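You operate a simulated robot arm through the tools that you are given. There is no shell and no other tool.

You run a simulated robot arm. Do the job below in one go: nothing can be reset, and whatever is moved stays where it is left.

JOB
Wind out as much wrap as the slip names, lock the roll and lay the dock on it.
Fine: take the brake off first; the wrap ends at the mark on the rule.

The check looks at the end state, three seconds after you hand in, the way a careful person would. Anything else that was tipped, shoved, dropped, spilled or broken makes it a failure.

ROBOT AND FRAMES
A 7-joint arm with a two-finger parallel gripper, fixed in place. Base frame: the origin is at the foot of the arm, x ahead of it, y to its left, z up; the work surface is at about z = 900. Units: mm, rad, N and s.
With the tool pointing down near the work surface it reaches from about 400 to 900 mm from the base axis. Its first joint turns from -2.007 to 2.007 rad. Payload 3.91 kg.
The tool frame sits at the grasp point between the pads (the TCP): z along the fingers, y along the line on which they close. The tips reach 30 mm beyond it. The gripper opens to 110 mm. The fingers are 20 mm wide and 10 mm thick; the gripper's body (48 by 112 mm) begins 55 mm behind the TCP.
Orientation is told as [roll, pitch, yaw] about the base's x, y, z axes, in that order, counted from this pose: with the fingers straight down and closing along the base's y, the tool's x points along the base's -x, its y along +y and its z along -z.

CONTROLS
- The arm moves only by the tool servo_tool. Its argument "plan" is a list that holds one entry, the list of rows, each a list of 6 numbers: the shift along the tool's x, y, z in units of 150 mm (1.0 is 150 mm), then the turn, a rotation vector about the tool's x, y, z in units of 180 degrees (1.0 is 180 degrees). In form: [[[dx, dy, dz, wx, wy, wz], ...]]. A call has 1 to 20 rows; each row is the pose to reach, as a shift and turn from the pose commanded when the call began, along the tool's axes at that moment. "gripper" is the finger opening in mm, from 0 to 110, set as the call begins (left out, the last holds). A call with a number of a shift or a turn outside -1 to 1 is refused whole. Rows are played at 5 a second. More than 50 mm and 0.15 rad between two rows, or a gripper value outside its range, and nothing of the call is played. Where a pose cannot be reached the arm comes as near as it can. A force on the tool above 90 N (or 10 N above the force at the start of the call, whichever is more), or a blocked arm, ends the call early, and 0.2 s more pass. The fingers move at their own pace (about 153 mm/s each) and stop on an object; they squeeze with about 32 N. The grip force told is the motor's: it shows also when the fingers shut on nothing. Time passes only in rows, and 0.2 s behind the last, so rows that repeat a pose let the fingers close. The reply holds the time, the measured pose of the TCP, the force on the tool along the base axes, the opening and the grip force, in the units named above and with some noise, with the torque about the TCP (base axes, N m) and any sound that the robot's microphone picked up.
- Cameras (640 x 400 px; columns grow to the right, rows downward): "scene" is fixed at [401.5, 499.5, 1846.9]; the picture's right is [-0.90, -0.43, 0.00], its down [-0.27, 0.57, -0.77] and it looks along [0.33, -0.70, -0.63] (base axes); focal length 343 px, centre (320, 200). "wrist" rides on the gripper at [72, 17, -103] in the tool frame; the picture's right is [-0.23, 0.97, 0.00], its down [-0.76, -0.18, -0.62] and it looks along [-0.61, -0.14, 0.78] (tool axes); focal length 222 px, centre (320, 200). There is no depth. A picture from a camera that has moved, and an enlarged one, comes with that camera's place and axes in the base frame and with its lens.
- snapshot(camera): a new picture of that camera. The clock stands still meanwhile.
- slide_trunk(by): slides the trunk up (or, below 0, down) by that many mm; the arm rides with it, the base frame stays. It gives what a move gives, with no picture.
- inspect(camera, box): a new picture of the part [left, top, right, bottom] of that camera's present view, enlarged. The clock stands still meanwhile.
- close_job(): hands the job in; it is judged then, once.

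Places have to be worked out from the pictures, the camera data and where the tool is seen. Open the gripper and draw the arm clear of the work before you hand the job in, unless the task says otherwise.

The tools are called as name(argument=value, ...) on one line, values as JSON. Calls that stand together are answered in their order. servo_tool: Moves the arm, as the interface text tells. Its arguments: {"type":"object","properties":{"plan":{"type":"array","items":{"type":"array","items":{"type":"array","items":{"type":"number"}}}},"gripper":{"type":"number"}},"required":["plan"]} The other tools are called the same way: slide_trunk (by) slides the trunk up or down; snapshot (camera) takes a picture; inspect (camera, box) takes an enlarged picture of a part of a camera's view; close_job () hands the job in.

At the start:

```text
clock: 0.0
eef_pos: [569.4, -346.0, 1467.5]
tcp_rot: [0.0, 0.0, -0.001]
wrist_force: [-0.3, 0.0, -0.1]
wrist_torque: [0.02, 0.01, 0.01]
grip_width: 110.2
finger_force: 0.3
trunk travel left (down, up): [-925.0, 65.0]
```

scene: 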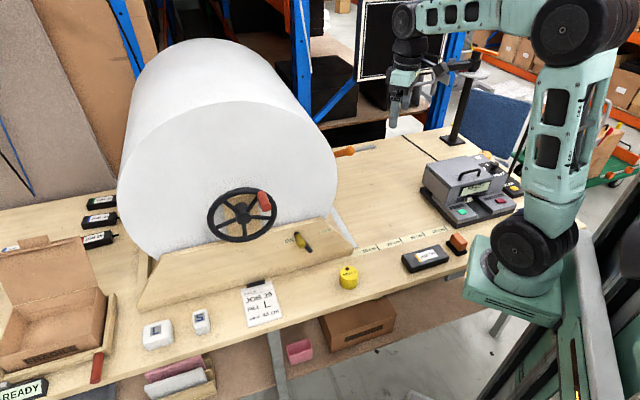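
wrist: 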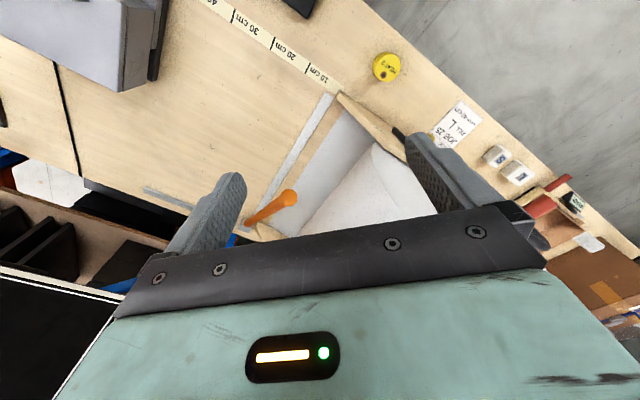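

The scene shows a large white roll with a handwheel, a brake lever marked ON, a slip, a rule, and several dock-like boxes. I'll enlarge the main parts before moving anything.

inspect(camera="scene", box=[220, 260, 320, 340])

inspect(camera="scene", box=[190, 170, 350, 270])

inspect(camera="scene", box=[320, 200, 480, 300])

inspect(camera="scene", box=[400, 120, 560, 220])

inspect(camera="scene", box=[0, 180, 240, 400])

inspect(camera="wrist", box=[200, 0, 600, 250])

```text
5.00 times, centred on (270, 300) of scene
camera zoom: at [401.5, 499.5, 1846.9], right [-0.9, -0.43, 0.0], down [-0.27, 0.57, -0.77], along [0.33, -0.7, -0.63], focal length 1713 px, centre (570, -300)
```

zoom: 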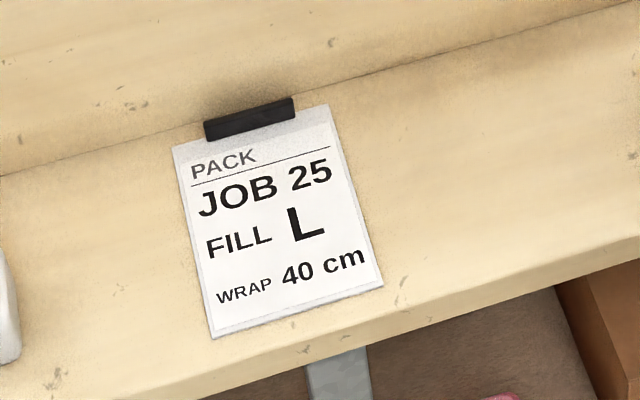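

```text
4.00 times, centred on (270, 220) of scene
camera zoom: at [401.5, 499.5, 1846.9], right [-0.9, -0.43, 0.0], down [-0.27, 0.57, -0.77], along [0.33, -0.7, -0.63], focal length 1370 px, centre (520, 120)
```

zoom: 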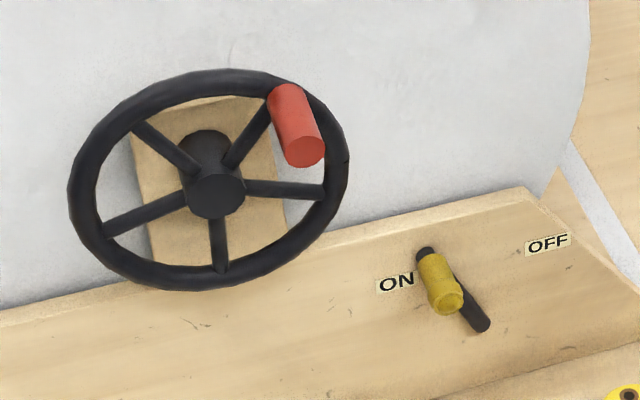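

```text
4.00 times, centred on (400, 250) of scene
camera zoom: at [401.5, 499.5, 1846.9], right [-0.9, -0.43, 0.0], down [-0.27, 0.57, -0.77], along [0.33, -0.7, -0.63], focal length 1370 px, centre (0, 0)
```

zoom: 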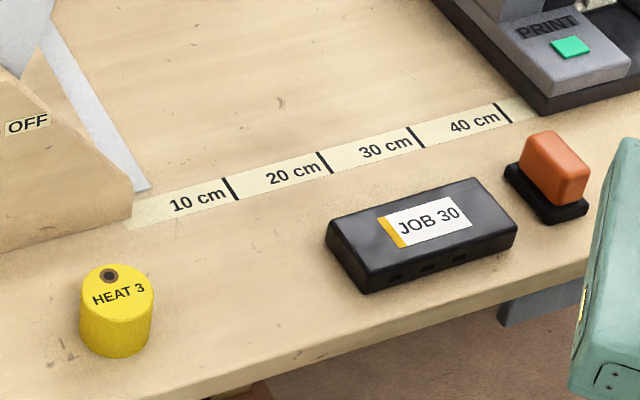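

```text
4.00 times, centred on (480, 170) of scene
camera zoom: at [401.5, 499.5, 1846.9], right [-0.9, -0.43, 0.0], down [-0.27, 0.57, -0.77], along [0.33, -0.7, -0.63], focal length 1370 px, centre (-320, 320)
```

zoom: 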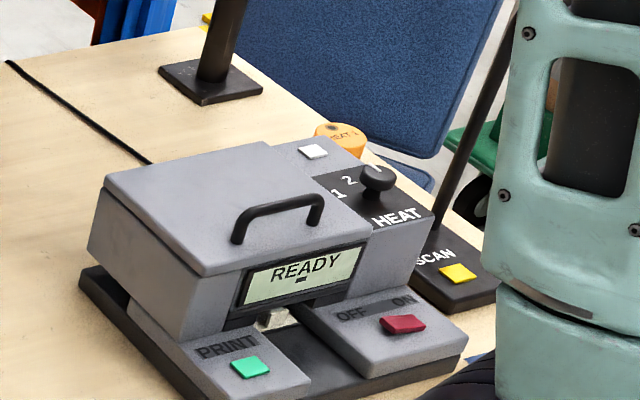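

```text
1.82 times, centred on (120, 290) of scene
camera zoom: at [401.5, 499.5, 1846.9], right [-0.9, -0.43, 0.0], down [-0.27, 0.57, -0.77], along [0.33, -0.7, -0.63], focal length 623 px, centre (684, 36)
```

zoom: 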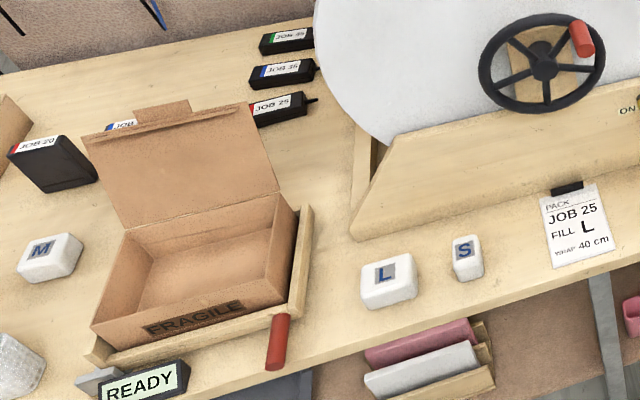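

```text
1.60 times, centred on (400, 125) of wrist
camera zoom: at [496.0, -329.9, 1571.5], right [0.23, 0.97, 0.0], down [0.76, -0.18, 0.62], along [0.61, -0.14, -0.78], focal length 355 px, centre (192, 320)
```

zoom: 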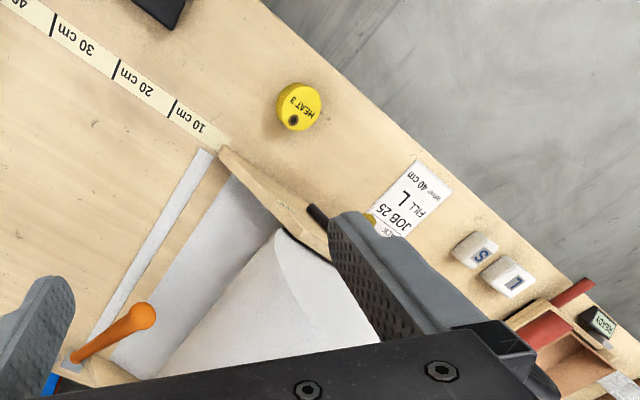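

The slip reads JOB 25, FILL L, WRAP 40 cm. Next I need to find which black unit is the JOB 25 dock, so I'll enlarge each of them.

inspect(camera="scene", box=[70, 185, 130, 255])

inspect(camera="scene", box=[0, 220, 70, 290])

inspect(camera="scene", box=[390, 225, 480, 285])

inspect(camera="scene", box=[320, 130, 440, 205])

inspect(camera="scene", box=[320, 200, 380, 270])

inspect(camera="wrist", box=[0, 0, 320, 200])

```text
5.71 times, centred on (100, 220) of scene
camera zoom: at [401.5, 499.5, 1846.9], right [-0.9, -0.43, 0.0], down [-0.27, 0.57, -0.77], along [0.33, -0.7, -0.63], focal length 1958 px, centre (1577, 86)
```

zoom: 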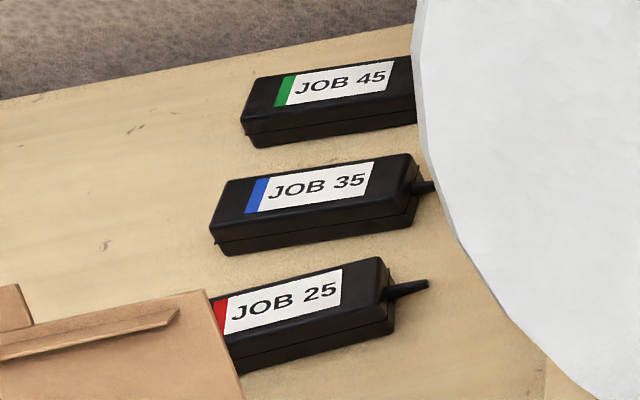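

```text
5.71 times, centred on (35, 255) of scene
camera zoom: at [401.5, 499.5, 1846.9], right [-0.9, -0.43, 0.0], down [-0.27, 0.57, -0.77], along [0.33, -0.7, -0.63], focal length 1958 px, centre (1949, -114)
```

zoom: 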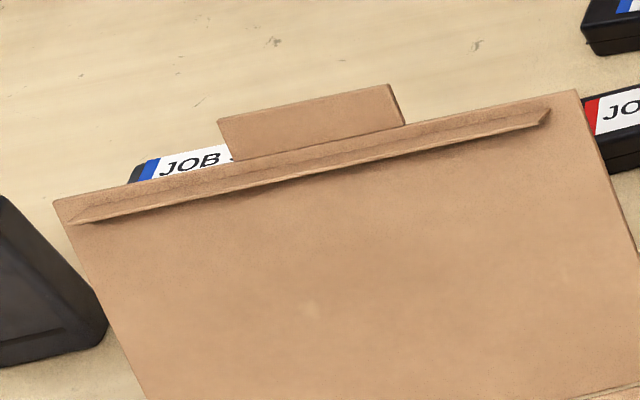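

```text
6.67 times, centred on (435, 255) of scene
camera zoom: at [401.5, 499.5, 1846.9], right [-0.9, -0.43, 0.0], down [-0.27, 0.57, -0.77], along [0.33, -0.7, -0.63], focal length 2284 px, centre (-447, -167)
```

zoom: 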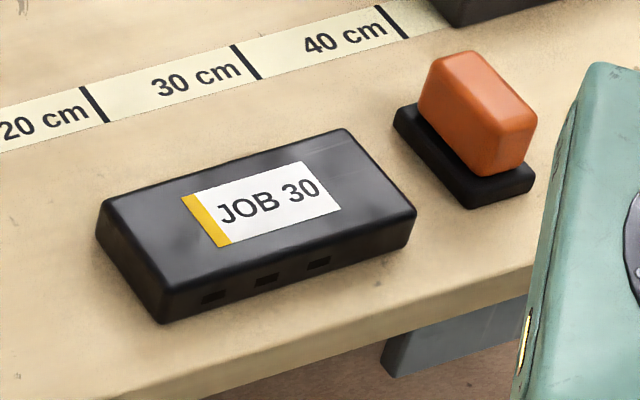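

```text
5.33 times, centred on (380, 168) of scene
camera zoom: at [401.5, 499.5, 1846.9], right [-0.9, -0.43, 0.0], down [-0.27, 0.57, -0.77], along [0.33, -0.7, -0.63], focal length 1827 px, centre (0, 373)
```

zoom: 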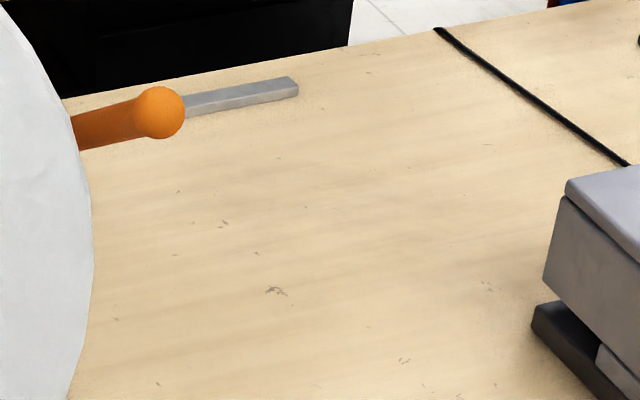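

```text
5.71 times, centred on (350, 235) of scene
camera zoom: at [401.5, 499.5, 1846.9], right [-0.9, -0.43, 0.0], down [-0.27, 0.57, -0.77], along [0.33, -0.7, -0.63], focal length 1958 px, centre (149, 0)
```

zoom: 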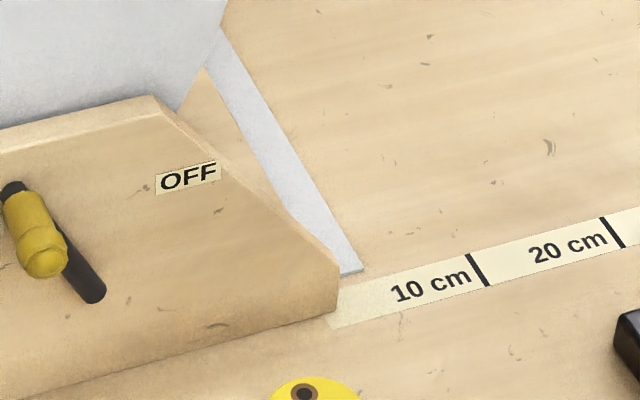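

```text
2.00 times, centred on (160, 100) of wrist
camera zoom: at [496.0, -329.9, 1571.5], right [0.23, 0.97, 0.0], down [0.76, -0.18, 0.62], along [0.61, -0.14, -0.78], focal length 444 px, centre (640, 400)
```

zoom: 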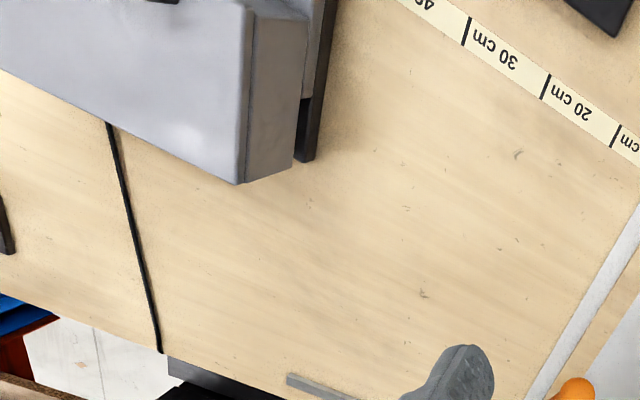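

The three units with a lead on the far side look like chargers (45, 35, 25). The ones with ports look like docks (30, plus one behind the carton lid and one at the left edge), so I'll enlarge the left edge.

inspect(camera="scene", box=[0, 220, 6, 290])

inspect(camera="scene", box=[0, 200, 10, 400])

inspect(camera="scene", box=[10, 225, 50, 250])

inspect(camera="scene", box=[120, 260, 230, 360])

```text
5.71 times, centred on (3, 255) of scene
camera zoom: at [401.5, 499.5, 1846.9], right [-0.9, -0.43, 0.0], down [-0.27, 0.57, -0.77], along [0.33, -0.7, -0.63], focal length 1958 px, centre (2131, -114)
```

zoom: 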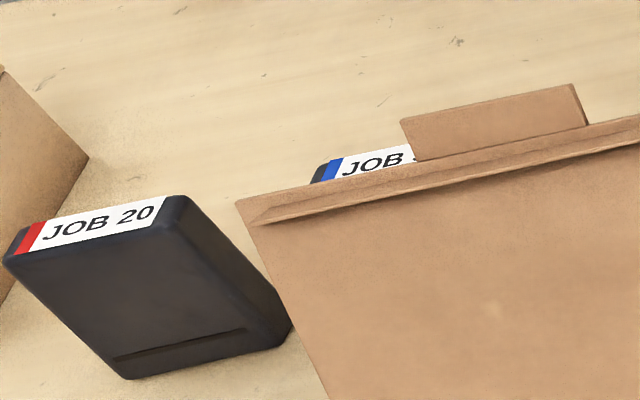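

```text
2.00 times, centred on (5, 300) of scene
camera zoom: at [401.5, 499.5, 1846.9], right [-0.9, -0.43, 0.0], down [-0.27, 0.57, -0.77], along [0.33, -0.7, -0.63], focal length 685 px, centre (950, 0)
```

zoom: 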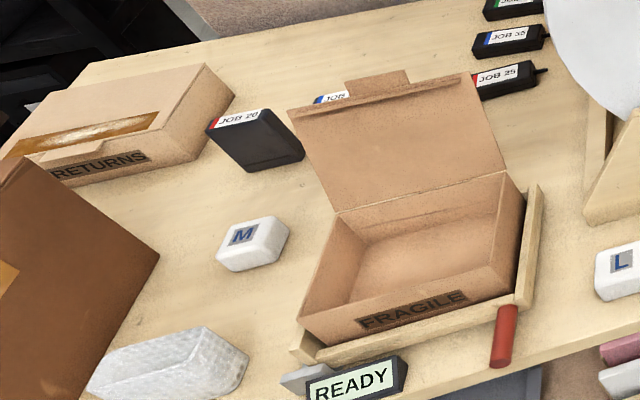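

```text
16.00 times, centred on (30, 238) of scene
camera zoom: at [401.5, 499.5, 1846.9], right [-0.9, -0.43, 0.0], down [-0.27, 0.57, -0.77], along [0.33, -0.7, -0.63], focal length 5482 px, centre (4960, -400)
```

zoom: 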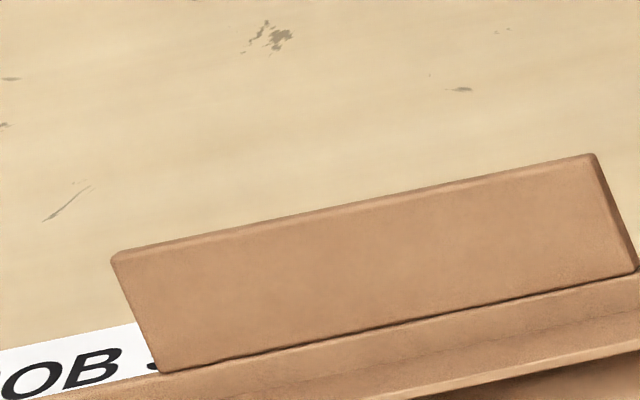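

```text
4.00 times, centred on (175, 310) of scene
camera zoom: at [401.5, 499.5, 1846.9], right [-0.9, -0.43, 0.0], down [-0.27, 0.57, -0.77], along [0.33, -0.7, -0.63], focal length 1370 px, centre (900, -240)
```

zoom: 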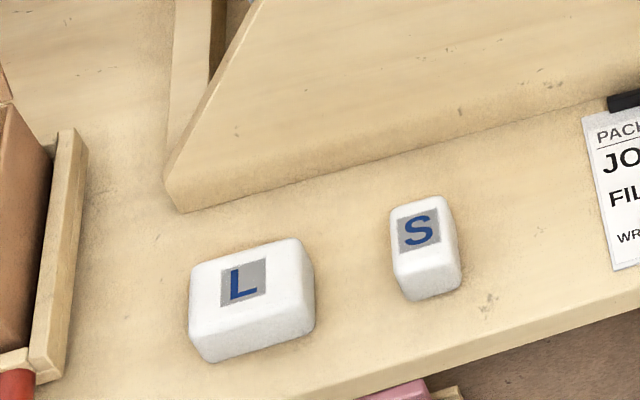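

The parts with ports look like "the dock"; JOB 30 is in reach. From the ticks, the rule runs along base direction (-0.71,-0.71), so I'll turn the tool 45° to match the bench and go toward +y for a closer look at the wheel and brake.

servo_tool(plan=[[[0, 0.17, 0, 0, 0, 0.0417], [0, 0.34, 0, 0, 0, 0.0833], [0, 0.5, 0, 0, 0, 0.125], [0, 0.67, 0, 0, 0, 0.1667], [0, 0.83, 0, 0, 0, 0.2083], [0, 1.0, 0, 0, 0, 0.25]]])

snapshot(camera="wrist")

```text
clock: 1.4
eef_pos: [569.5, -198.6, 1471.4]
tcp_rot: [0.0, 0.001, -0.787]
wrist_force: [0.4, -0.4, -0.1]
wrist_torque: [-0.01, -0.03, -0.01]
grip_width: 110.1
finger_force: 0.1
trunk travel left (down, up): [-925.0, 65.0]
```

```text
taken
camera wrist: at [529.3, -135.7, 1573.6], right [0.85, 0.53, 0.0], down [0.41, -0.66, 0.62], along [0.33, -0.53, -0.78], focal length 222 px, centre (320, 200)
```

wrist: 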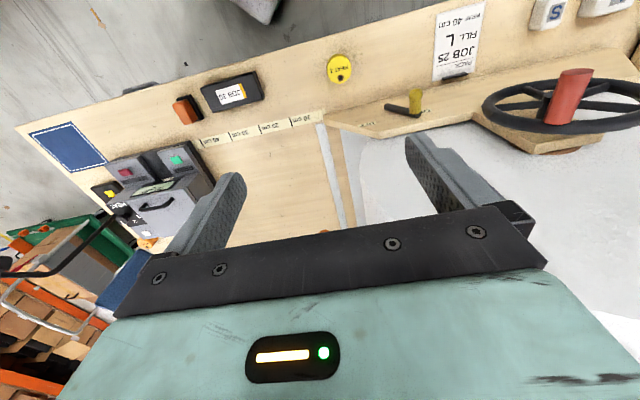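

The turn worked. The wrist image is upside down, with far things at the bottom. I'll go further toward the wheel and back off a little to see the brake and crank in profile.

servo_tool(plan=[[[0.15, 0.25, 0, 0, 0, 0], [0.3, 0.5, 0, 0, 0, 0], [0.5, 0.75, 0, 0, 0, 0], [0.7, 1.0, 0, 0, 0, 0]]])

snapshot(camera="wrist")

snapshot(camera="scene")

```text
clock: 2.4
eef_pos: [600.9, -15.0, 1469.0]
tcp_rot: [-0.001, 0.0, -0.786]
wrist_force: [-0.5, -0.4, 0.8]
wrist_torque: [0.04, -0.03, 0.01]
grip_width: 109.9
finger_force: 0.0
trunk travel left (down, up): [-925.0, 65.0]
```

```text
taken
camera wrist: at [561.5, 47.9, 1573.2], right [0.85, 0.53, 0.0], down [0.41, -0.66, 0.62], along [0.33, -0.53, -0.78], focal length 222 px, centre (320, 200)
```

wrist: 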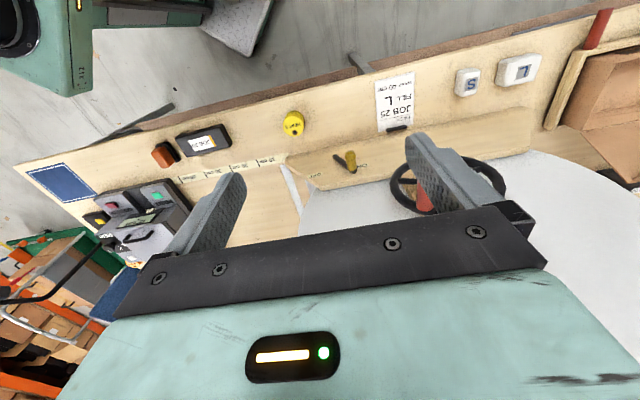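

```text
taken
```

scene: 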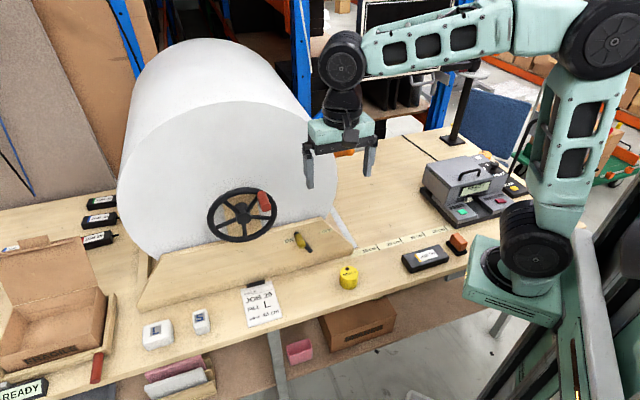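

The TCP projects onto the scene picture as expected, so my calibration holds. Next I'll enlarge the brake, wheel and wrap end from the wrist camera.

inspect(camera="wrist", box=[270, 120, 430, 220])

inspect(camera="wrist", box=[380, 130, 540, 230])

inspect(camera="wrist", box=[140, 100, 320, 212])

inspect(camera="scene", box=[270, 215, 350, 265])

inspect(camera="scene", box=[195, 175, 295, 250])

```text
4.00 times, centred on (350, 170) of wrist
camera zoom: at [561.5, 47.9, 1573.2], right [0.85, 0.53, 0.0], down [0.41, -0.66, 0.62], along [0.33, -0.53, -0.78], focal length 888 px, centre (200, 320)
```

zoom: 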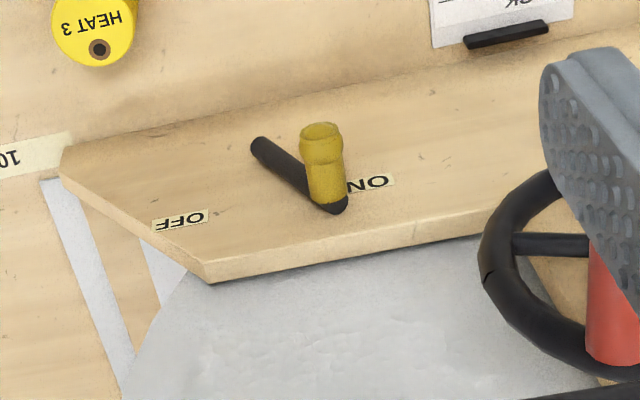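

```text
4.00 times, centred on (460, 180) of wrist
camera zoom: at [561.5, 47.9, 1573.2], right [0.85, 0.53, 0.0], down [0.41, -0.66, 0.62], along [0.33, -0.53, -0.78], focal length 888 px, centre (-240, 280)
```

zoom: 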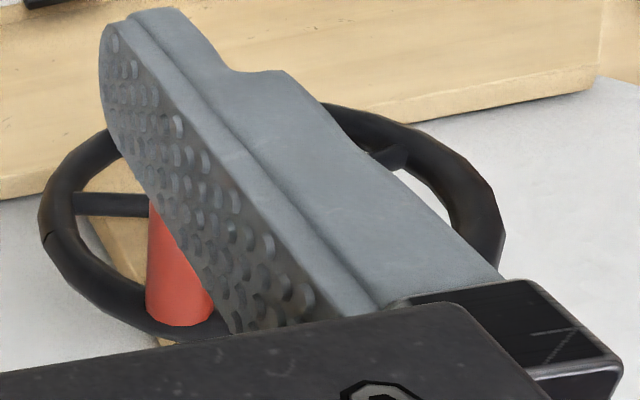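

```text
3.56 times, centred on (230, 156) of wrist
camera zoom: at [561.5, 47.9, 1573.2], right [0.85, 0.53, 0.0], down [0.41, -0.66, 0.62], along [0.33, -0.53, -0.78], focal length 790 px, centre (640, 356)
```

zoom: 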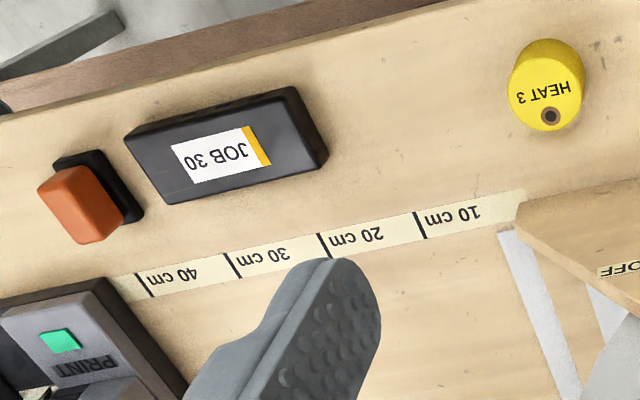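

```text
8.00 times, centred on (310, 240) of scene
camera zoom: at [401.5, 499.5, 1846.9], right [-0.9, -0.43, 0.0], down [-0.27, 0.57, -0.77], along [0.33, -0.7, -0.63], focal length 2741 px, centre (400, -120)
```

zoom: 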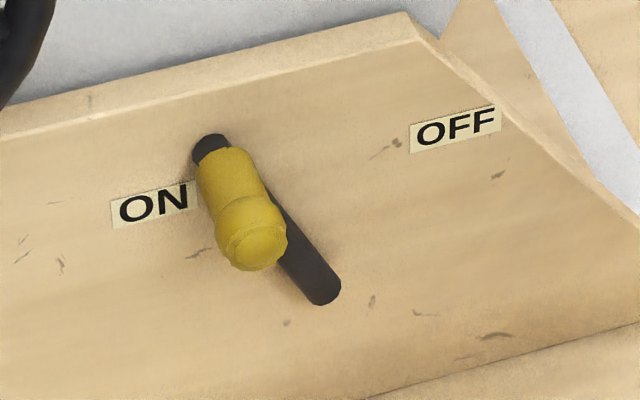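

```text
5.33 times, centred on (245, 212) of scene
camera zoom: at [401.5, 499.5, 1846.9], right [-0.9, -0.43, 0.0], down [-0.27, 0.57, -0.77], along [0.33, -0.7, -0.63], focal length 1827 px, centre (720, 133)
```

zoom: 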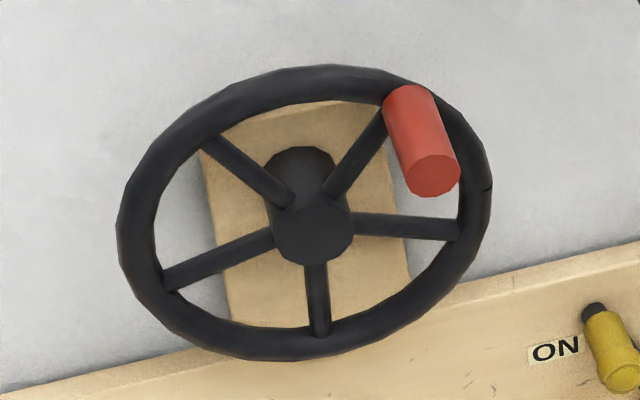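

Triangulating the two cameras puts the brake knob near (756,-120,1105), sticking out toward the robot and pivoting low. The crank handle is near u=-546, z=1295. I'll tilt the tool 45° toward the bench while descending in front of the brake, staying clear of the wheel.

servo_tool(plan=[[[0, 0, 0.15, 0, -0.04, 0], [0, 0, 0.3, 0, -0.08, 0], [0, 0, 0.45, 0, -0.125, 0], [0, 0, 0.6, 0, -0.167, 0], [0, 0, 0.8, 0, -0.208, 0], [0, 0, 1.0, 0, -0.25, 0], [0, 0, 1.0, 0, -0.25, 0]]])

snapshot(camera="wrist")

snapshot(camera="scene")

```text
clock: 4.0
eef_pos: [602.1, -11.9, 1319.9]
tcp_rot: [-0.001, -0.785, -0.785]
wrist_force: [-0.7, 0.1, 0.1]
wrist_torque: [0.02, 0.01, -0.02]
grip_width: 109.9
finger_force: 0.1
trunk travel left (down, up): [-925.0, 65.0]
```

```text
taken
camera wrist: at [524.8, 87.2, 1341.6], right [0.8, 0.58, 0.16], down [-0.06, -0.19, 0.98], along [0.6, -0.79, -0.12], focal length 222 px, centre (320, 200)
```

wrist: 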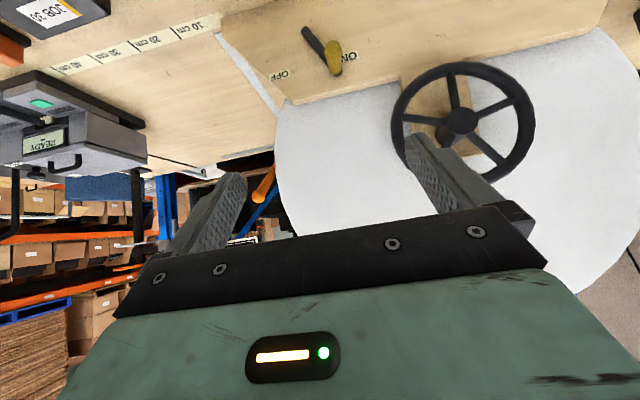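

```text
taken
```

scene: 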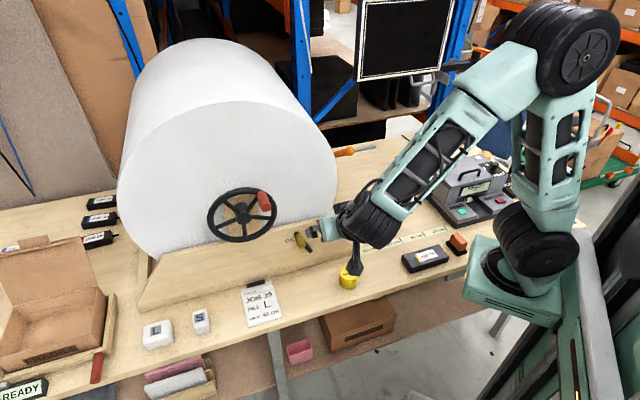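

The arm holds the 45° tilt well. I'll enlarge the brake and wheel from here to pin down their positions.

inspect(camera="wrist", box=[240, 10, 400, 110])

inspect(camera="wrist", box=[380, 50, 560, 162])

inspect(camera="wrist", box=[160, 10, 300, 180])

```text
4.00 times, centred on (320, 60) of wrist
camera zoom: at [524.8, 87.2, 1341.6], right [0.8, 0.58, 0.16], down [-0.06, -0.19, 0.98], along [0.6, -0.79, -0.12], focal length 888 px, centre (320, 760)
```

zoom: 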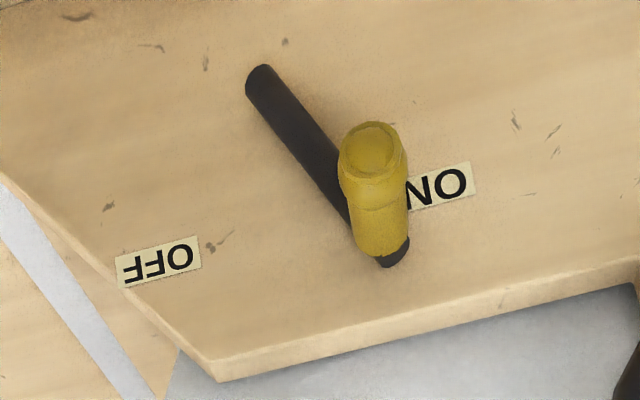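

```text
3.56 times, centred on (470, 106) of wrist
camera zoom: at [524.8, 87.2, 1341.6], right [0.8, 0.58, 0.16], down [-0.06, -0.19, 0.98], along [0.6, -0.79, -0.12], focal length 790 px, centre (-213, 534)
```

zoom: 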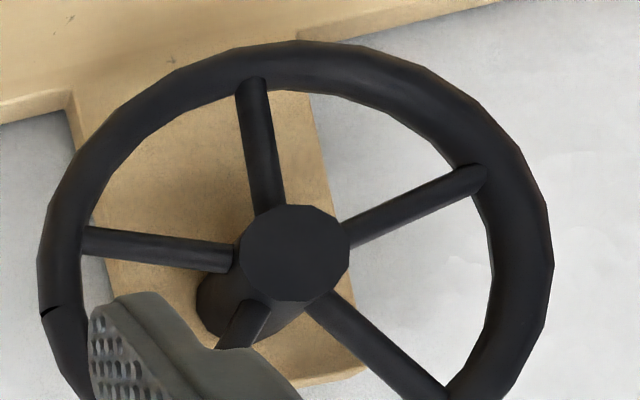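

```text
2.35 times, centred on (230, 95) of wrist
camera zoom: at [524.8, 87.2, 1341.6], right [0.8, 0.58, 0.16], down [-0.06, -0.19, 0.98], along [0.6, -0.79, -0.12], focal length 523 px, centre (532, 447)
```

zoom: 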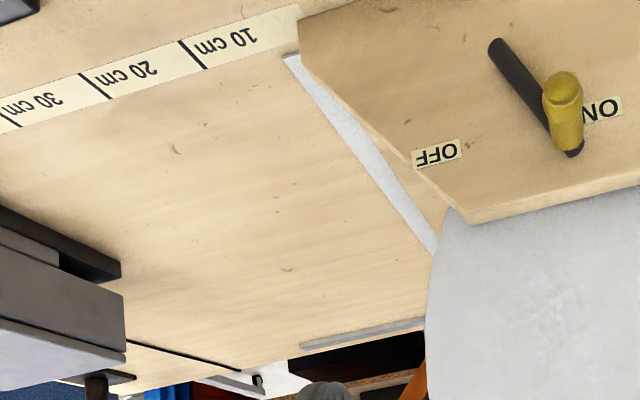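

The two wrist views agree: the knob axis is at u≈-445, z≈1076 and runs from s≈623 to 676, with the pivot at u≈-406. I'll set a 50 mm opening and approach along the tool axis.

servo_tool(plan=[[[0.05, 0.04, 0.25, 0, 0, 0], [0.11, 0.08, 0.5, 0, 0, 0], [0.16, 0.12, 0.75, 0, 0, 0], [0.217, 0.153, 1.0, 0, 0, 0], [0.217, 0.153, 1.0, 0, 0, 0]]], gripper=50)

snapshot(camera="wrist")

snapshot(camera="scene")

```text
clock: 5.2
eef_pos: [676.2, -58.4, 1189.3]
tcp_rot: [0.0, -0.786, -0.786]
wrist_force: [-1.1, 0.2, -0.4]
wrist_torque: [-0.01, -0.01, 0.01]
grip_width: 49.9
finger_force: 0.1
trunk travel left (down, up): [-925.0, 65.0]
```

```text
taken
camera wrist: at [600.3, 41.1, 1211.3], right [0.8, 0.58, 0.16], down [-0.06, -0.19, 0.98], along [0.59, -0.79, -0.12], focal length 222 px, centre (320, 200)
```

wrist: 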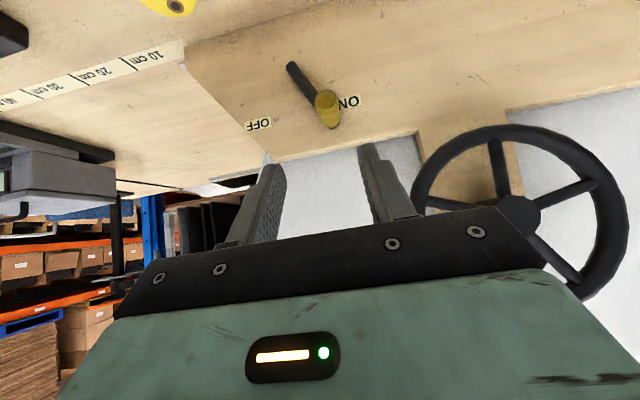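

```text
taken
```

scene: 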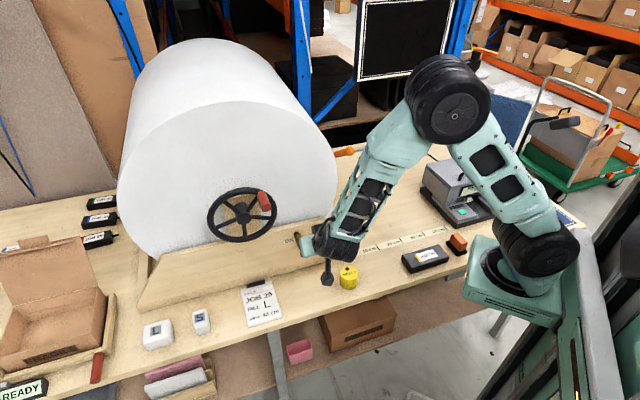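

The knob projects consistently at u≈-446, z≈1078. Before going in, I'll check how close the arm's lower parts come to the yellow puck.

inspect(camera="scene", box=[270, 190, 410, 300])

```text
3.64 times, centred on (340, 245) of scene
camera zoom: at [401.5, 499.5, 1846.9], right [-0.9, -0.43, 0.0], down [-0.27, 0.57, -0.77], along [0.33, -0.7, -0.63], focal length 1246 px, centre (247, 36)
```

zoom: 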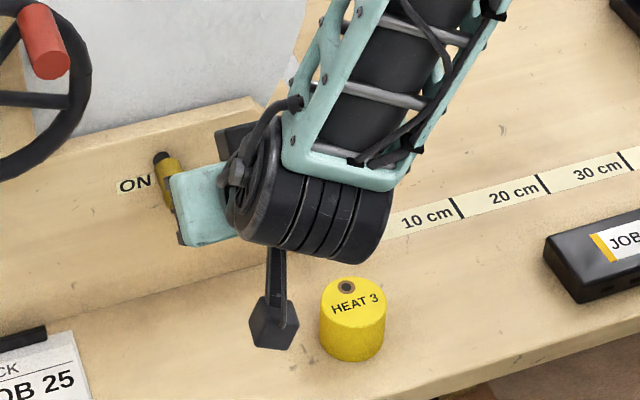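

The wrist camera hangs well above the bench and away from the puck. I'll advance 150 mm along the tool axis.

servo_tool(plan=[[[0, 0.01, 0.25, 0, 0, 0], [0, 0.02, 0.5, 0, 0, 0], [0, 0.02, 0.7, 0, 0, 0], [0, 0.02, 0.85, 0, 0, 0], [0, 0.02, 1.0, 0, 0, 0], [0, 0.02, 1.0, 0, 0, 0]]])

snapshot(camera="wrist")

inspect(camera="scene", box=[230, 180, 390, 300])

```text
clock: 6.6
eef_pos: [753.8, -133.2, 1086.1]
tcp_rot: [0.001, -0.785, -0.787]
wrist_force: [-0.6, 0.6, 0.5]
wrist_torque: [-0.01, 0.01, 0.01]
grip_width: 50.2
finger_force: 0.0
trunk travel left (down, up): [-925.0, 65.0]
```

```text
taken
camera wrist: at [676.6, -33.9, 1106.9], right [0.8, 0.58, 0.16], down [-0.06, -0.2, 0.98], along [0.59, -0.79, -0.12], focal length 222 px, centre (320, 200)
```

wrist: 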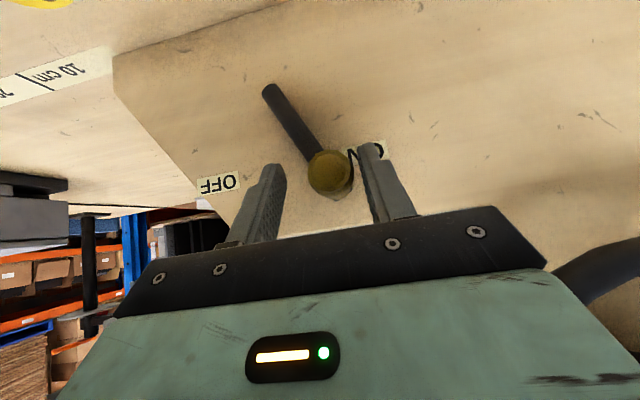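

```text
3.33 times, centred on (310, 240) of scene
camera zoom: at [401.5, 499.5, 1846.9], right [-0.9, -0.43, 0.0], down [-0.27, 0.57, -0.77], along [0.33, -0.7, -0.63], focal length 1142 px, centre (353, 67)
```

zoom: 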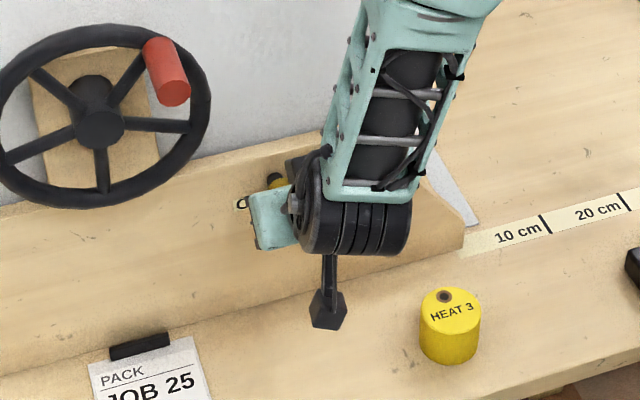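

The knob sits between the fingers: tip at u≈-444, z≈1077, and TCP at u≈-439. I'll sweep sideways toward OFF and watch the force.

servo_tool(plan=[[[0, -0.06, 0, 0, 0, 0], [0, -0.12, 0, 0, 0, 0], [0, -0.18, 0, 0, 0, 0], [0, -0.24, 0, 0, 0, 0], [0, -0.3, 0, 0, 0, 0], [0, -0.36, 0, 0, 0, 0], [0, -0.36, 0, 0, 0, 0]]])

snapshot(camera="wrist")

```text
clock: 8.2
eef_pos: [714.5, -168.2, 1082.5]
tcp_rot: [0.001, -0.786, -0.785]
wrist_force: [0.1, 0.9, -0.4]
wrist_torque: [0.0, -0.02, 0.03]
grip_width: 50.3
finger_force: 0.2
trunk travel left (down, up): [-925.0, 65.0]
```

```text
taken
camera wrist: at [637.6, -69.7, 1104.5], right [0.8, 0.58, 0.16], down [-0.06, -0.19, 0.98], along [0.59, -0.79, -0.12], focal length 222 px, centre (320, 200)
```

wrist: 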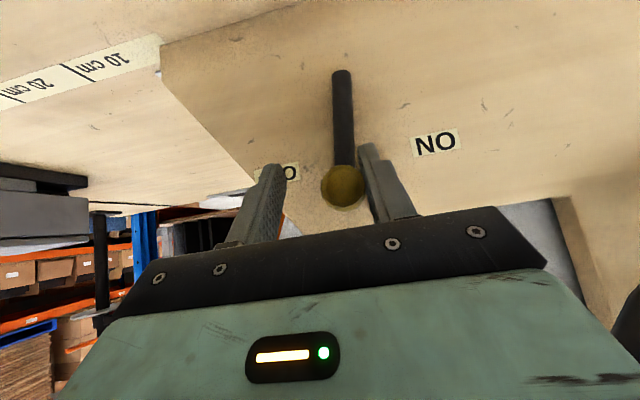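

The lever follows and is now upright. I'll keep pushing toward OFF in small steps.

servo_tool(plan=[[[0, -0.05, 0, 0, 0, 0], [0, -0.1, 0, 0, 0, 0], [0, -0.15, 0, 0, 0, 0], [0, -0.2, 0, 0, 0, 0], [0, -0.23, 0, 0, 0, 0], [0, -0.23, 0, 0, 0, 0]]])

snapshot(camera="wrist")

```text
clock: 9.6
eef_pos: [693.0, -191.3, 1083.7]
tcp_rot: [0.004, -0.788, -0.783]
wrist_force: [21.1, 13.4, -1.8]
wrist_torque: [0.06, -0.15, -0.16]
grip_width: 62.3
finger_force: 12.3
trunk travel left (down, up): [-925.0, 65.0]
```

```text
taken
camera wrist: at [615.5, -92.4, 1105.0], right [0.8, 0.58, 0.16], down [-0.06, -0.2, 0.98], along [0.6, -0.79, -0.12], focal length 222 px, centre (320, 200)
```

wrist: 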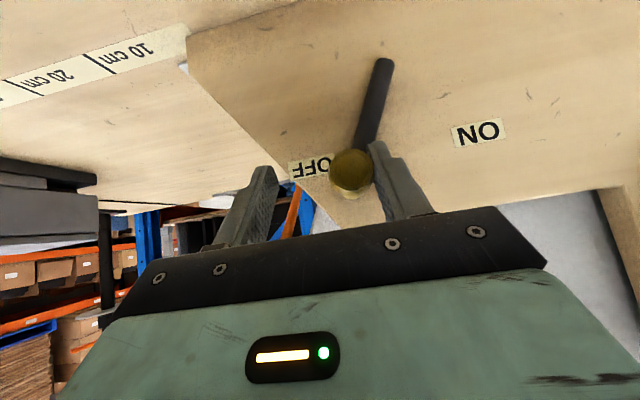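

The push met a firm stop at about 25 N with the knob next to OFF at u≈-372, which mirrors its ON place. I'll ease off the stop and check that the lever stays.

servo_tool(plan=[[[0, 0.06, 0, 0, 0, 0], [0, 0.1, 0, 0, 0, 0], [0, 0.1, 0, 0, 0, 0]]], gripper=60)

inspect(camera="wrist", box=[220, 30, 540, 230])

```text
clock: 10.4
eef_pos: [701.0, -183.8, 1082.8]
tcp_rot: [-0.003, -0.784, -0.786]
wrist_force: [0.4, 0.8, 0.1]
wrist_torque: [0.0, -0.01, 0.05]
grip_width: 59.9
finger_force: 0.0
trunk travel left (down, up): [-925.0, 65.0]
```

```text
2.00 times, centred on (380, 130) of wrist
camera zoom: at [623.7, -84.9, 1104.7], right [0.8, 0.57, 0.16], down [-0.06, -0.19, 0.98], along [0.59, -0.79, -0.12], focal length 444 px, centre (200, 340)
```

zoom: 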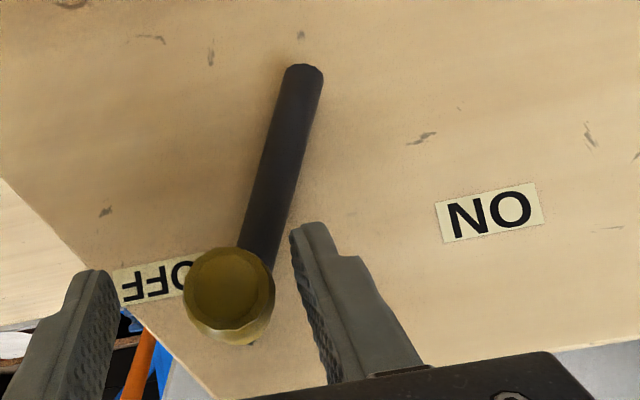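

The lever stays at OFF with no force on the tool. I'll retract along the tool axis and close the fingers so I can see the crank.

servo_tool(plan=[[[0, 0, -0.2, 0, 0, 0], [0, 0, -0.45, 0, 0, 0], [0, 0, -0.7, 0, 0, 0], [0, 0, -1.0, 0, 0, 0], [0, 0, -1.0, 0, 0, 0]]], gripper=60)

servo_tool(plan=[[[0, 0.25, -0.25, 0, 0, 0], [0, 0.5, -0.5, 0, 0, 0], [0, 0.75, -0.75, 0, 0, 0], [0, 1.0, -0.9, 0, 0, 0], [0, 1.0, -0.9, 0, 0, 0]]], gripper=110)

snapshot(camera="wrist")

snapshot(camera="scene")

```text
clock: 11.6
eef_pos: [628.8, -107.8, 1186.3]
tcp_rot: [0.0, -0.785, -0.784]
wrist_force: [0.0, 0.9, 0.2]
wrist_torque: [-0.01, 0.03, 0.0]
grip_width: 60.1
finger_force: 0.0
trunk travel left (down, up): [-925.0, 65.0]
```

```text
refused: row 1 steps farther than a row can; nothing moved
```

```text
taken
camera wrist: at [550.9, -8.5, 1208.6], right [0.8, 0.58, 0.16], down [-0.06, -0.19, 0.98], along [0.59, -0.79, -0.12], focal length 222 px, centre (320, 200)
```

wrist: 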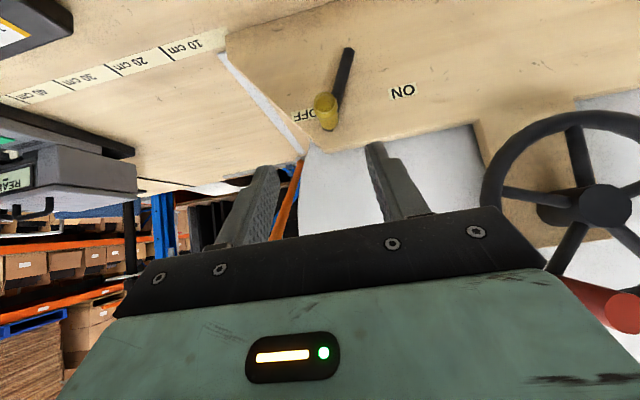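

```text
taken
```

scene: 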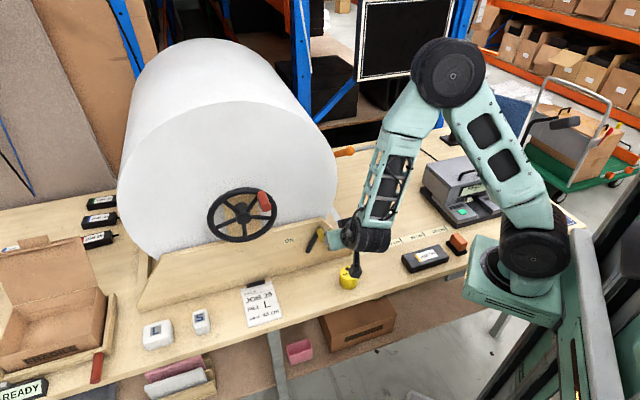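

The second move was refused because the step was too long, so nothing moved. I'll go straight up first in smaller steps, then left to line up with the crank handle from above.

servo_tool(plan=[[[-0.17, 0, -0.19, 0, 0, 0], [-0.34, 0, -0.38, 0, 0, 0], [-0.51, 0, -0.57, 0, 0, 0], [-0.68, 0, -0.76, 0, 0, 0], [-0.86, 0, -0.97, 0, 0, 0], [-0.86, 0.2, -0.97, 0, 0, 0], [-0.86, 0.45, -0.97, 0, 0, 0], [-0.86, 0.7, -0.97, 0, 0, 0], [-0.86, 1.0, -0.97, 0, 0, 0], [-0.86, 1.0, -0.97, 0, 0, 0]]], gripper=90)

snapshot(camera="wrist")

snapshot(camera="scene")

```text
clock: 13.8
eef_pos: [722.3, 8.5, 1380.9]
tcp_rot: [-0.001, -0.785, -0.782]
wrist_force: [-0.1, 0.3, 0.7]
wrist_torque: [0.02, -0.03, -0.02]
grip_width: 90.1
finger_force: 0.0
trunk travel left (down, up): [-925.0, 65.0]
```

```text
taken
camera wrist: at [645.6, 108.1, 1403.0], right [0.8, 0.58, 0.16], down [-0.06, -0.19, 0.98], along [0.59, -0.79, -0.12], focal length 222 px, centre (320, 200)
```

wrist: 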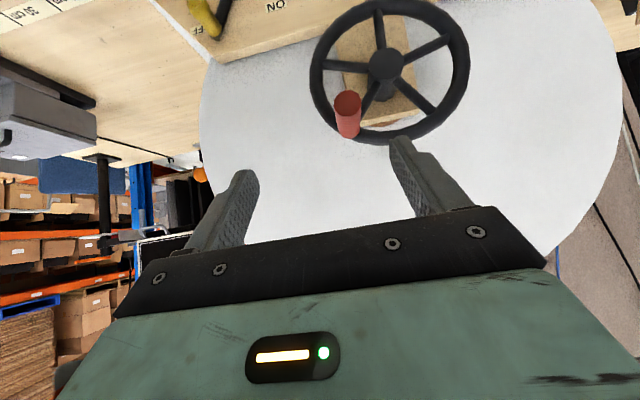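

```text
taken
```

scene: 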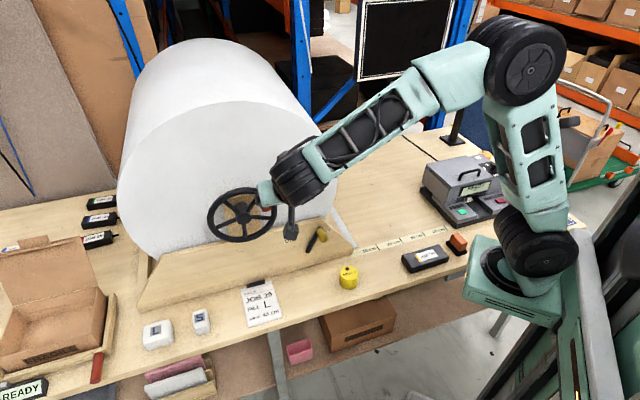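

Now there is a clear view of the wheel and its red handle. I'll enlarge it.

inspect(camera="wrist", box=[290, 0, 490, 160])

inspect(camera="scene", box=[190, 140, 350, 260])

```text
2.50 times, centred on (390, 80) of wrist
camera zoom: at [645.6, 108.1, 1403.0], right [0.8, 0.58, 0.16], down [-0.06, -0.19, 0.98], along [0.59, -0.79, -0.12], focal length 555 px, centre (145, 500)
```

zoom: 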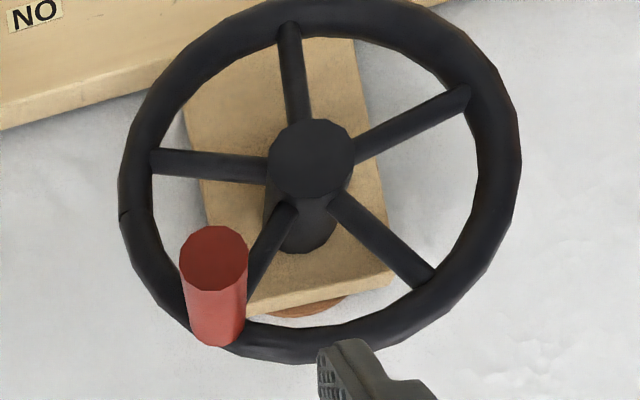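

```text
3.33 times, centred on (270, 200) of scene
camera zoom: at [401.5, 499.5, 1846.9], right [-0.9, -0.43, 0.0], down [-0.27, 0.57, -0.77], along [0.33, -0.7, -0.63], focal length 1142 px, centre (487, 200)
```

zoom: 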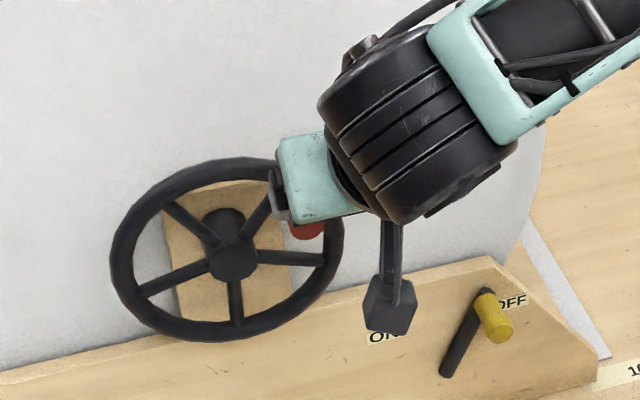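

Two views agree: handle axis at u≈-544, z≈1295, running s 576 to 631; hub at u≈-598, z≈1231. That gives a crank radius of about 83 mm at 50°, and roll radius about 315 mm. I'll straddle the handle near its outer end.

servo_tool(plan=[[[-0.035, 0.18, 0, 0, 0, 0], [-0.035, 0.18, 0.2, 0, 0, 0], [-0.035, 0.18, 0.4, 0, 0, 0], [-0.035, 0.18, 0.6, 0, 0, 0], [-0.035, 0.18, 0.78, 0, 0, 0], [-0.035, 0.18, 0.78, 0, 0, 0]]], gripper=60)

snapshot(camera="wrist")

inspect(camera="scene", box=[190, 140, 350, 260])

```text
clock: 15.2
eef_pos: [803.6, -36.4, 1303.6]
tcp_rot: [0.0, -0.786, -0.785]
wrist_force: [-0.4, 0.5, 0.4]
wrist_torque: [-0.01, 0.01, 0.02]
grip_width: 60.0
finger_force: 0.1
trunk travel left (down, up): [-925.0, 65.0]
```

```text
taken
camera wrist: at [726.2, 62.7, 1325.8], right [0.8, 0.58, 0.16], down [-0.06, -0.2, 0.98], along [0.6, -0.79, -0.12], focal length 222 px, centre (320, 200)
```

wrist: 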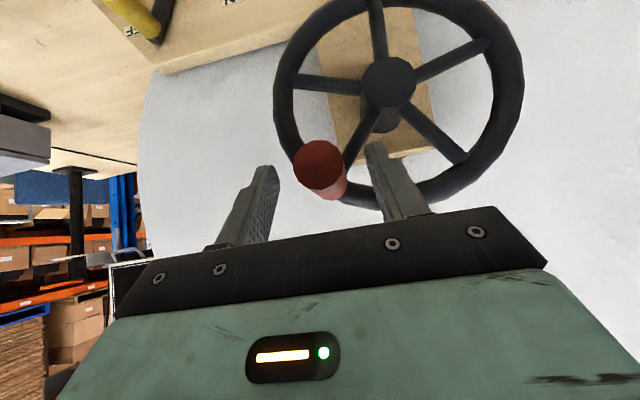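

```text
3.33 times, centred on (270, 200) of scene
camera zoom: at [401.5, 499.5, 1846.9], right [-0.9, -0.43, 0.0], down [-0.27, 0.57, -0.77], along [0.33, -0.7, -0.63], focal length 1142 px, centre (487, 200)
```

zoom: 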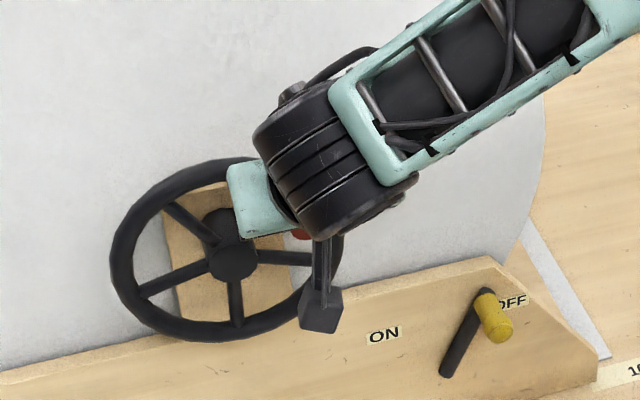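

The handle is centred between the fingers (tip at u≈-546, z≈1295.5). I'll close to a loose 28 mm cage and turn about 12° counter-clockwise as a direction test, then check the wrap's edge.

servo_tool(plan=[[[0, 0, 0, 0, 0, 0], [0, 0, 0, 0, 0, 0], [-0.018, 0.03, -0.018, 0, 0, 0], [-0.034, 0.063, -0.034, 0, 0, 0], [-0.0462, 0.096, -0.0462, 0, 0, 0], [-0.0462, 0.096, -0.0462, 0, 0, 0]]], gripper=28)

snapshot(camera="wrist")

snapshot(camera="scene")

inspect(camera="scene", box=[320, 200, 480, 300])

```text
clock: 16.6
eef_pos: [814.1, -26.7, 1315.5]
tcp_rot: [-0.001, -0.786, -0.788]
wrist_force: [-5.8, -5.3, 4.0]
wrist_torque: [-0.15, 0.15, -0.03]
grip_width: 32.6
finger_force: 4.3
trunk travel left (down, up): [-925.0, 65.0]
```

```text
taken
camera wrist: at [737.0, 72.1, 1336.7], right [0.8, 0.57, 0.16], down [-0.06, -0.19, 0.98], along [0.59, -0.8, -0.12], focal length 222 px, centre (320, 200)
```

wrist: 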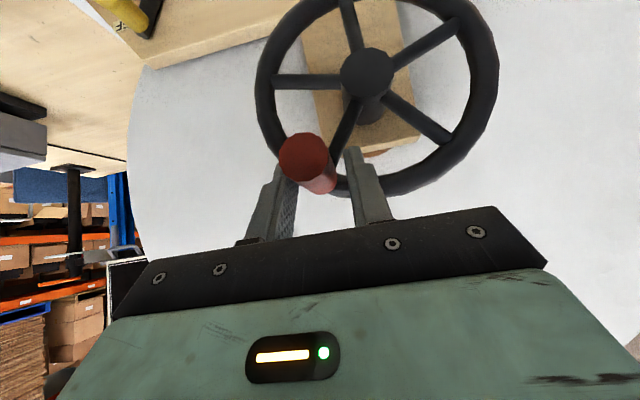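

```text
taken
```

scene: 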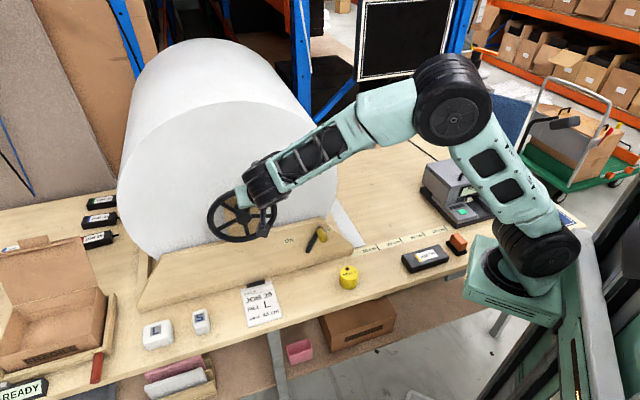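

```text
4.00 times, centred on (400, 250) of scene
camera zoom: at [401.5, 499.5, 1846.9], right [-0.9, -0.43, 0.0], down [-0.27, 0.57, -0.77], along [0.33, -0.7, -0.63], focal length 1370 px, centre (0, 0)
```

zoom: 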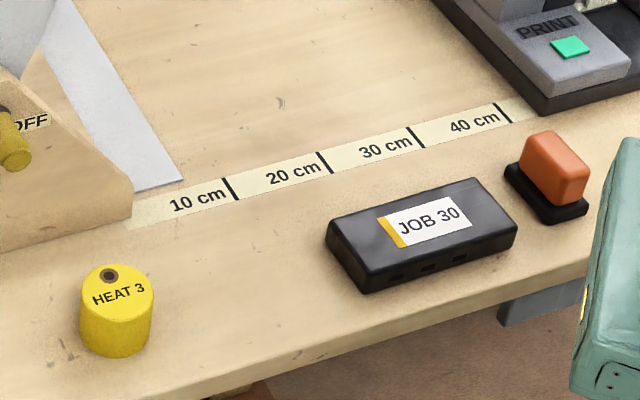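

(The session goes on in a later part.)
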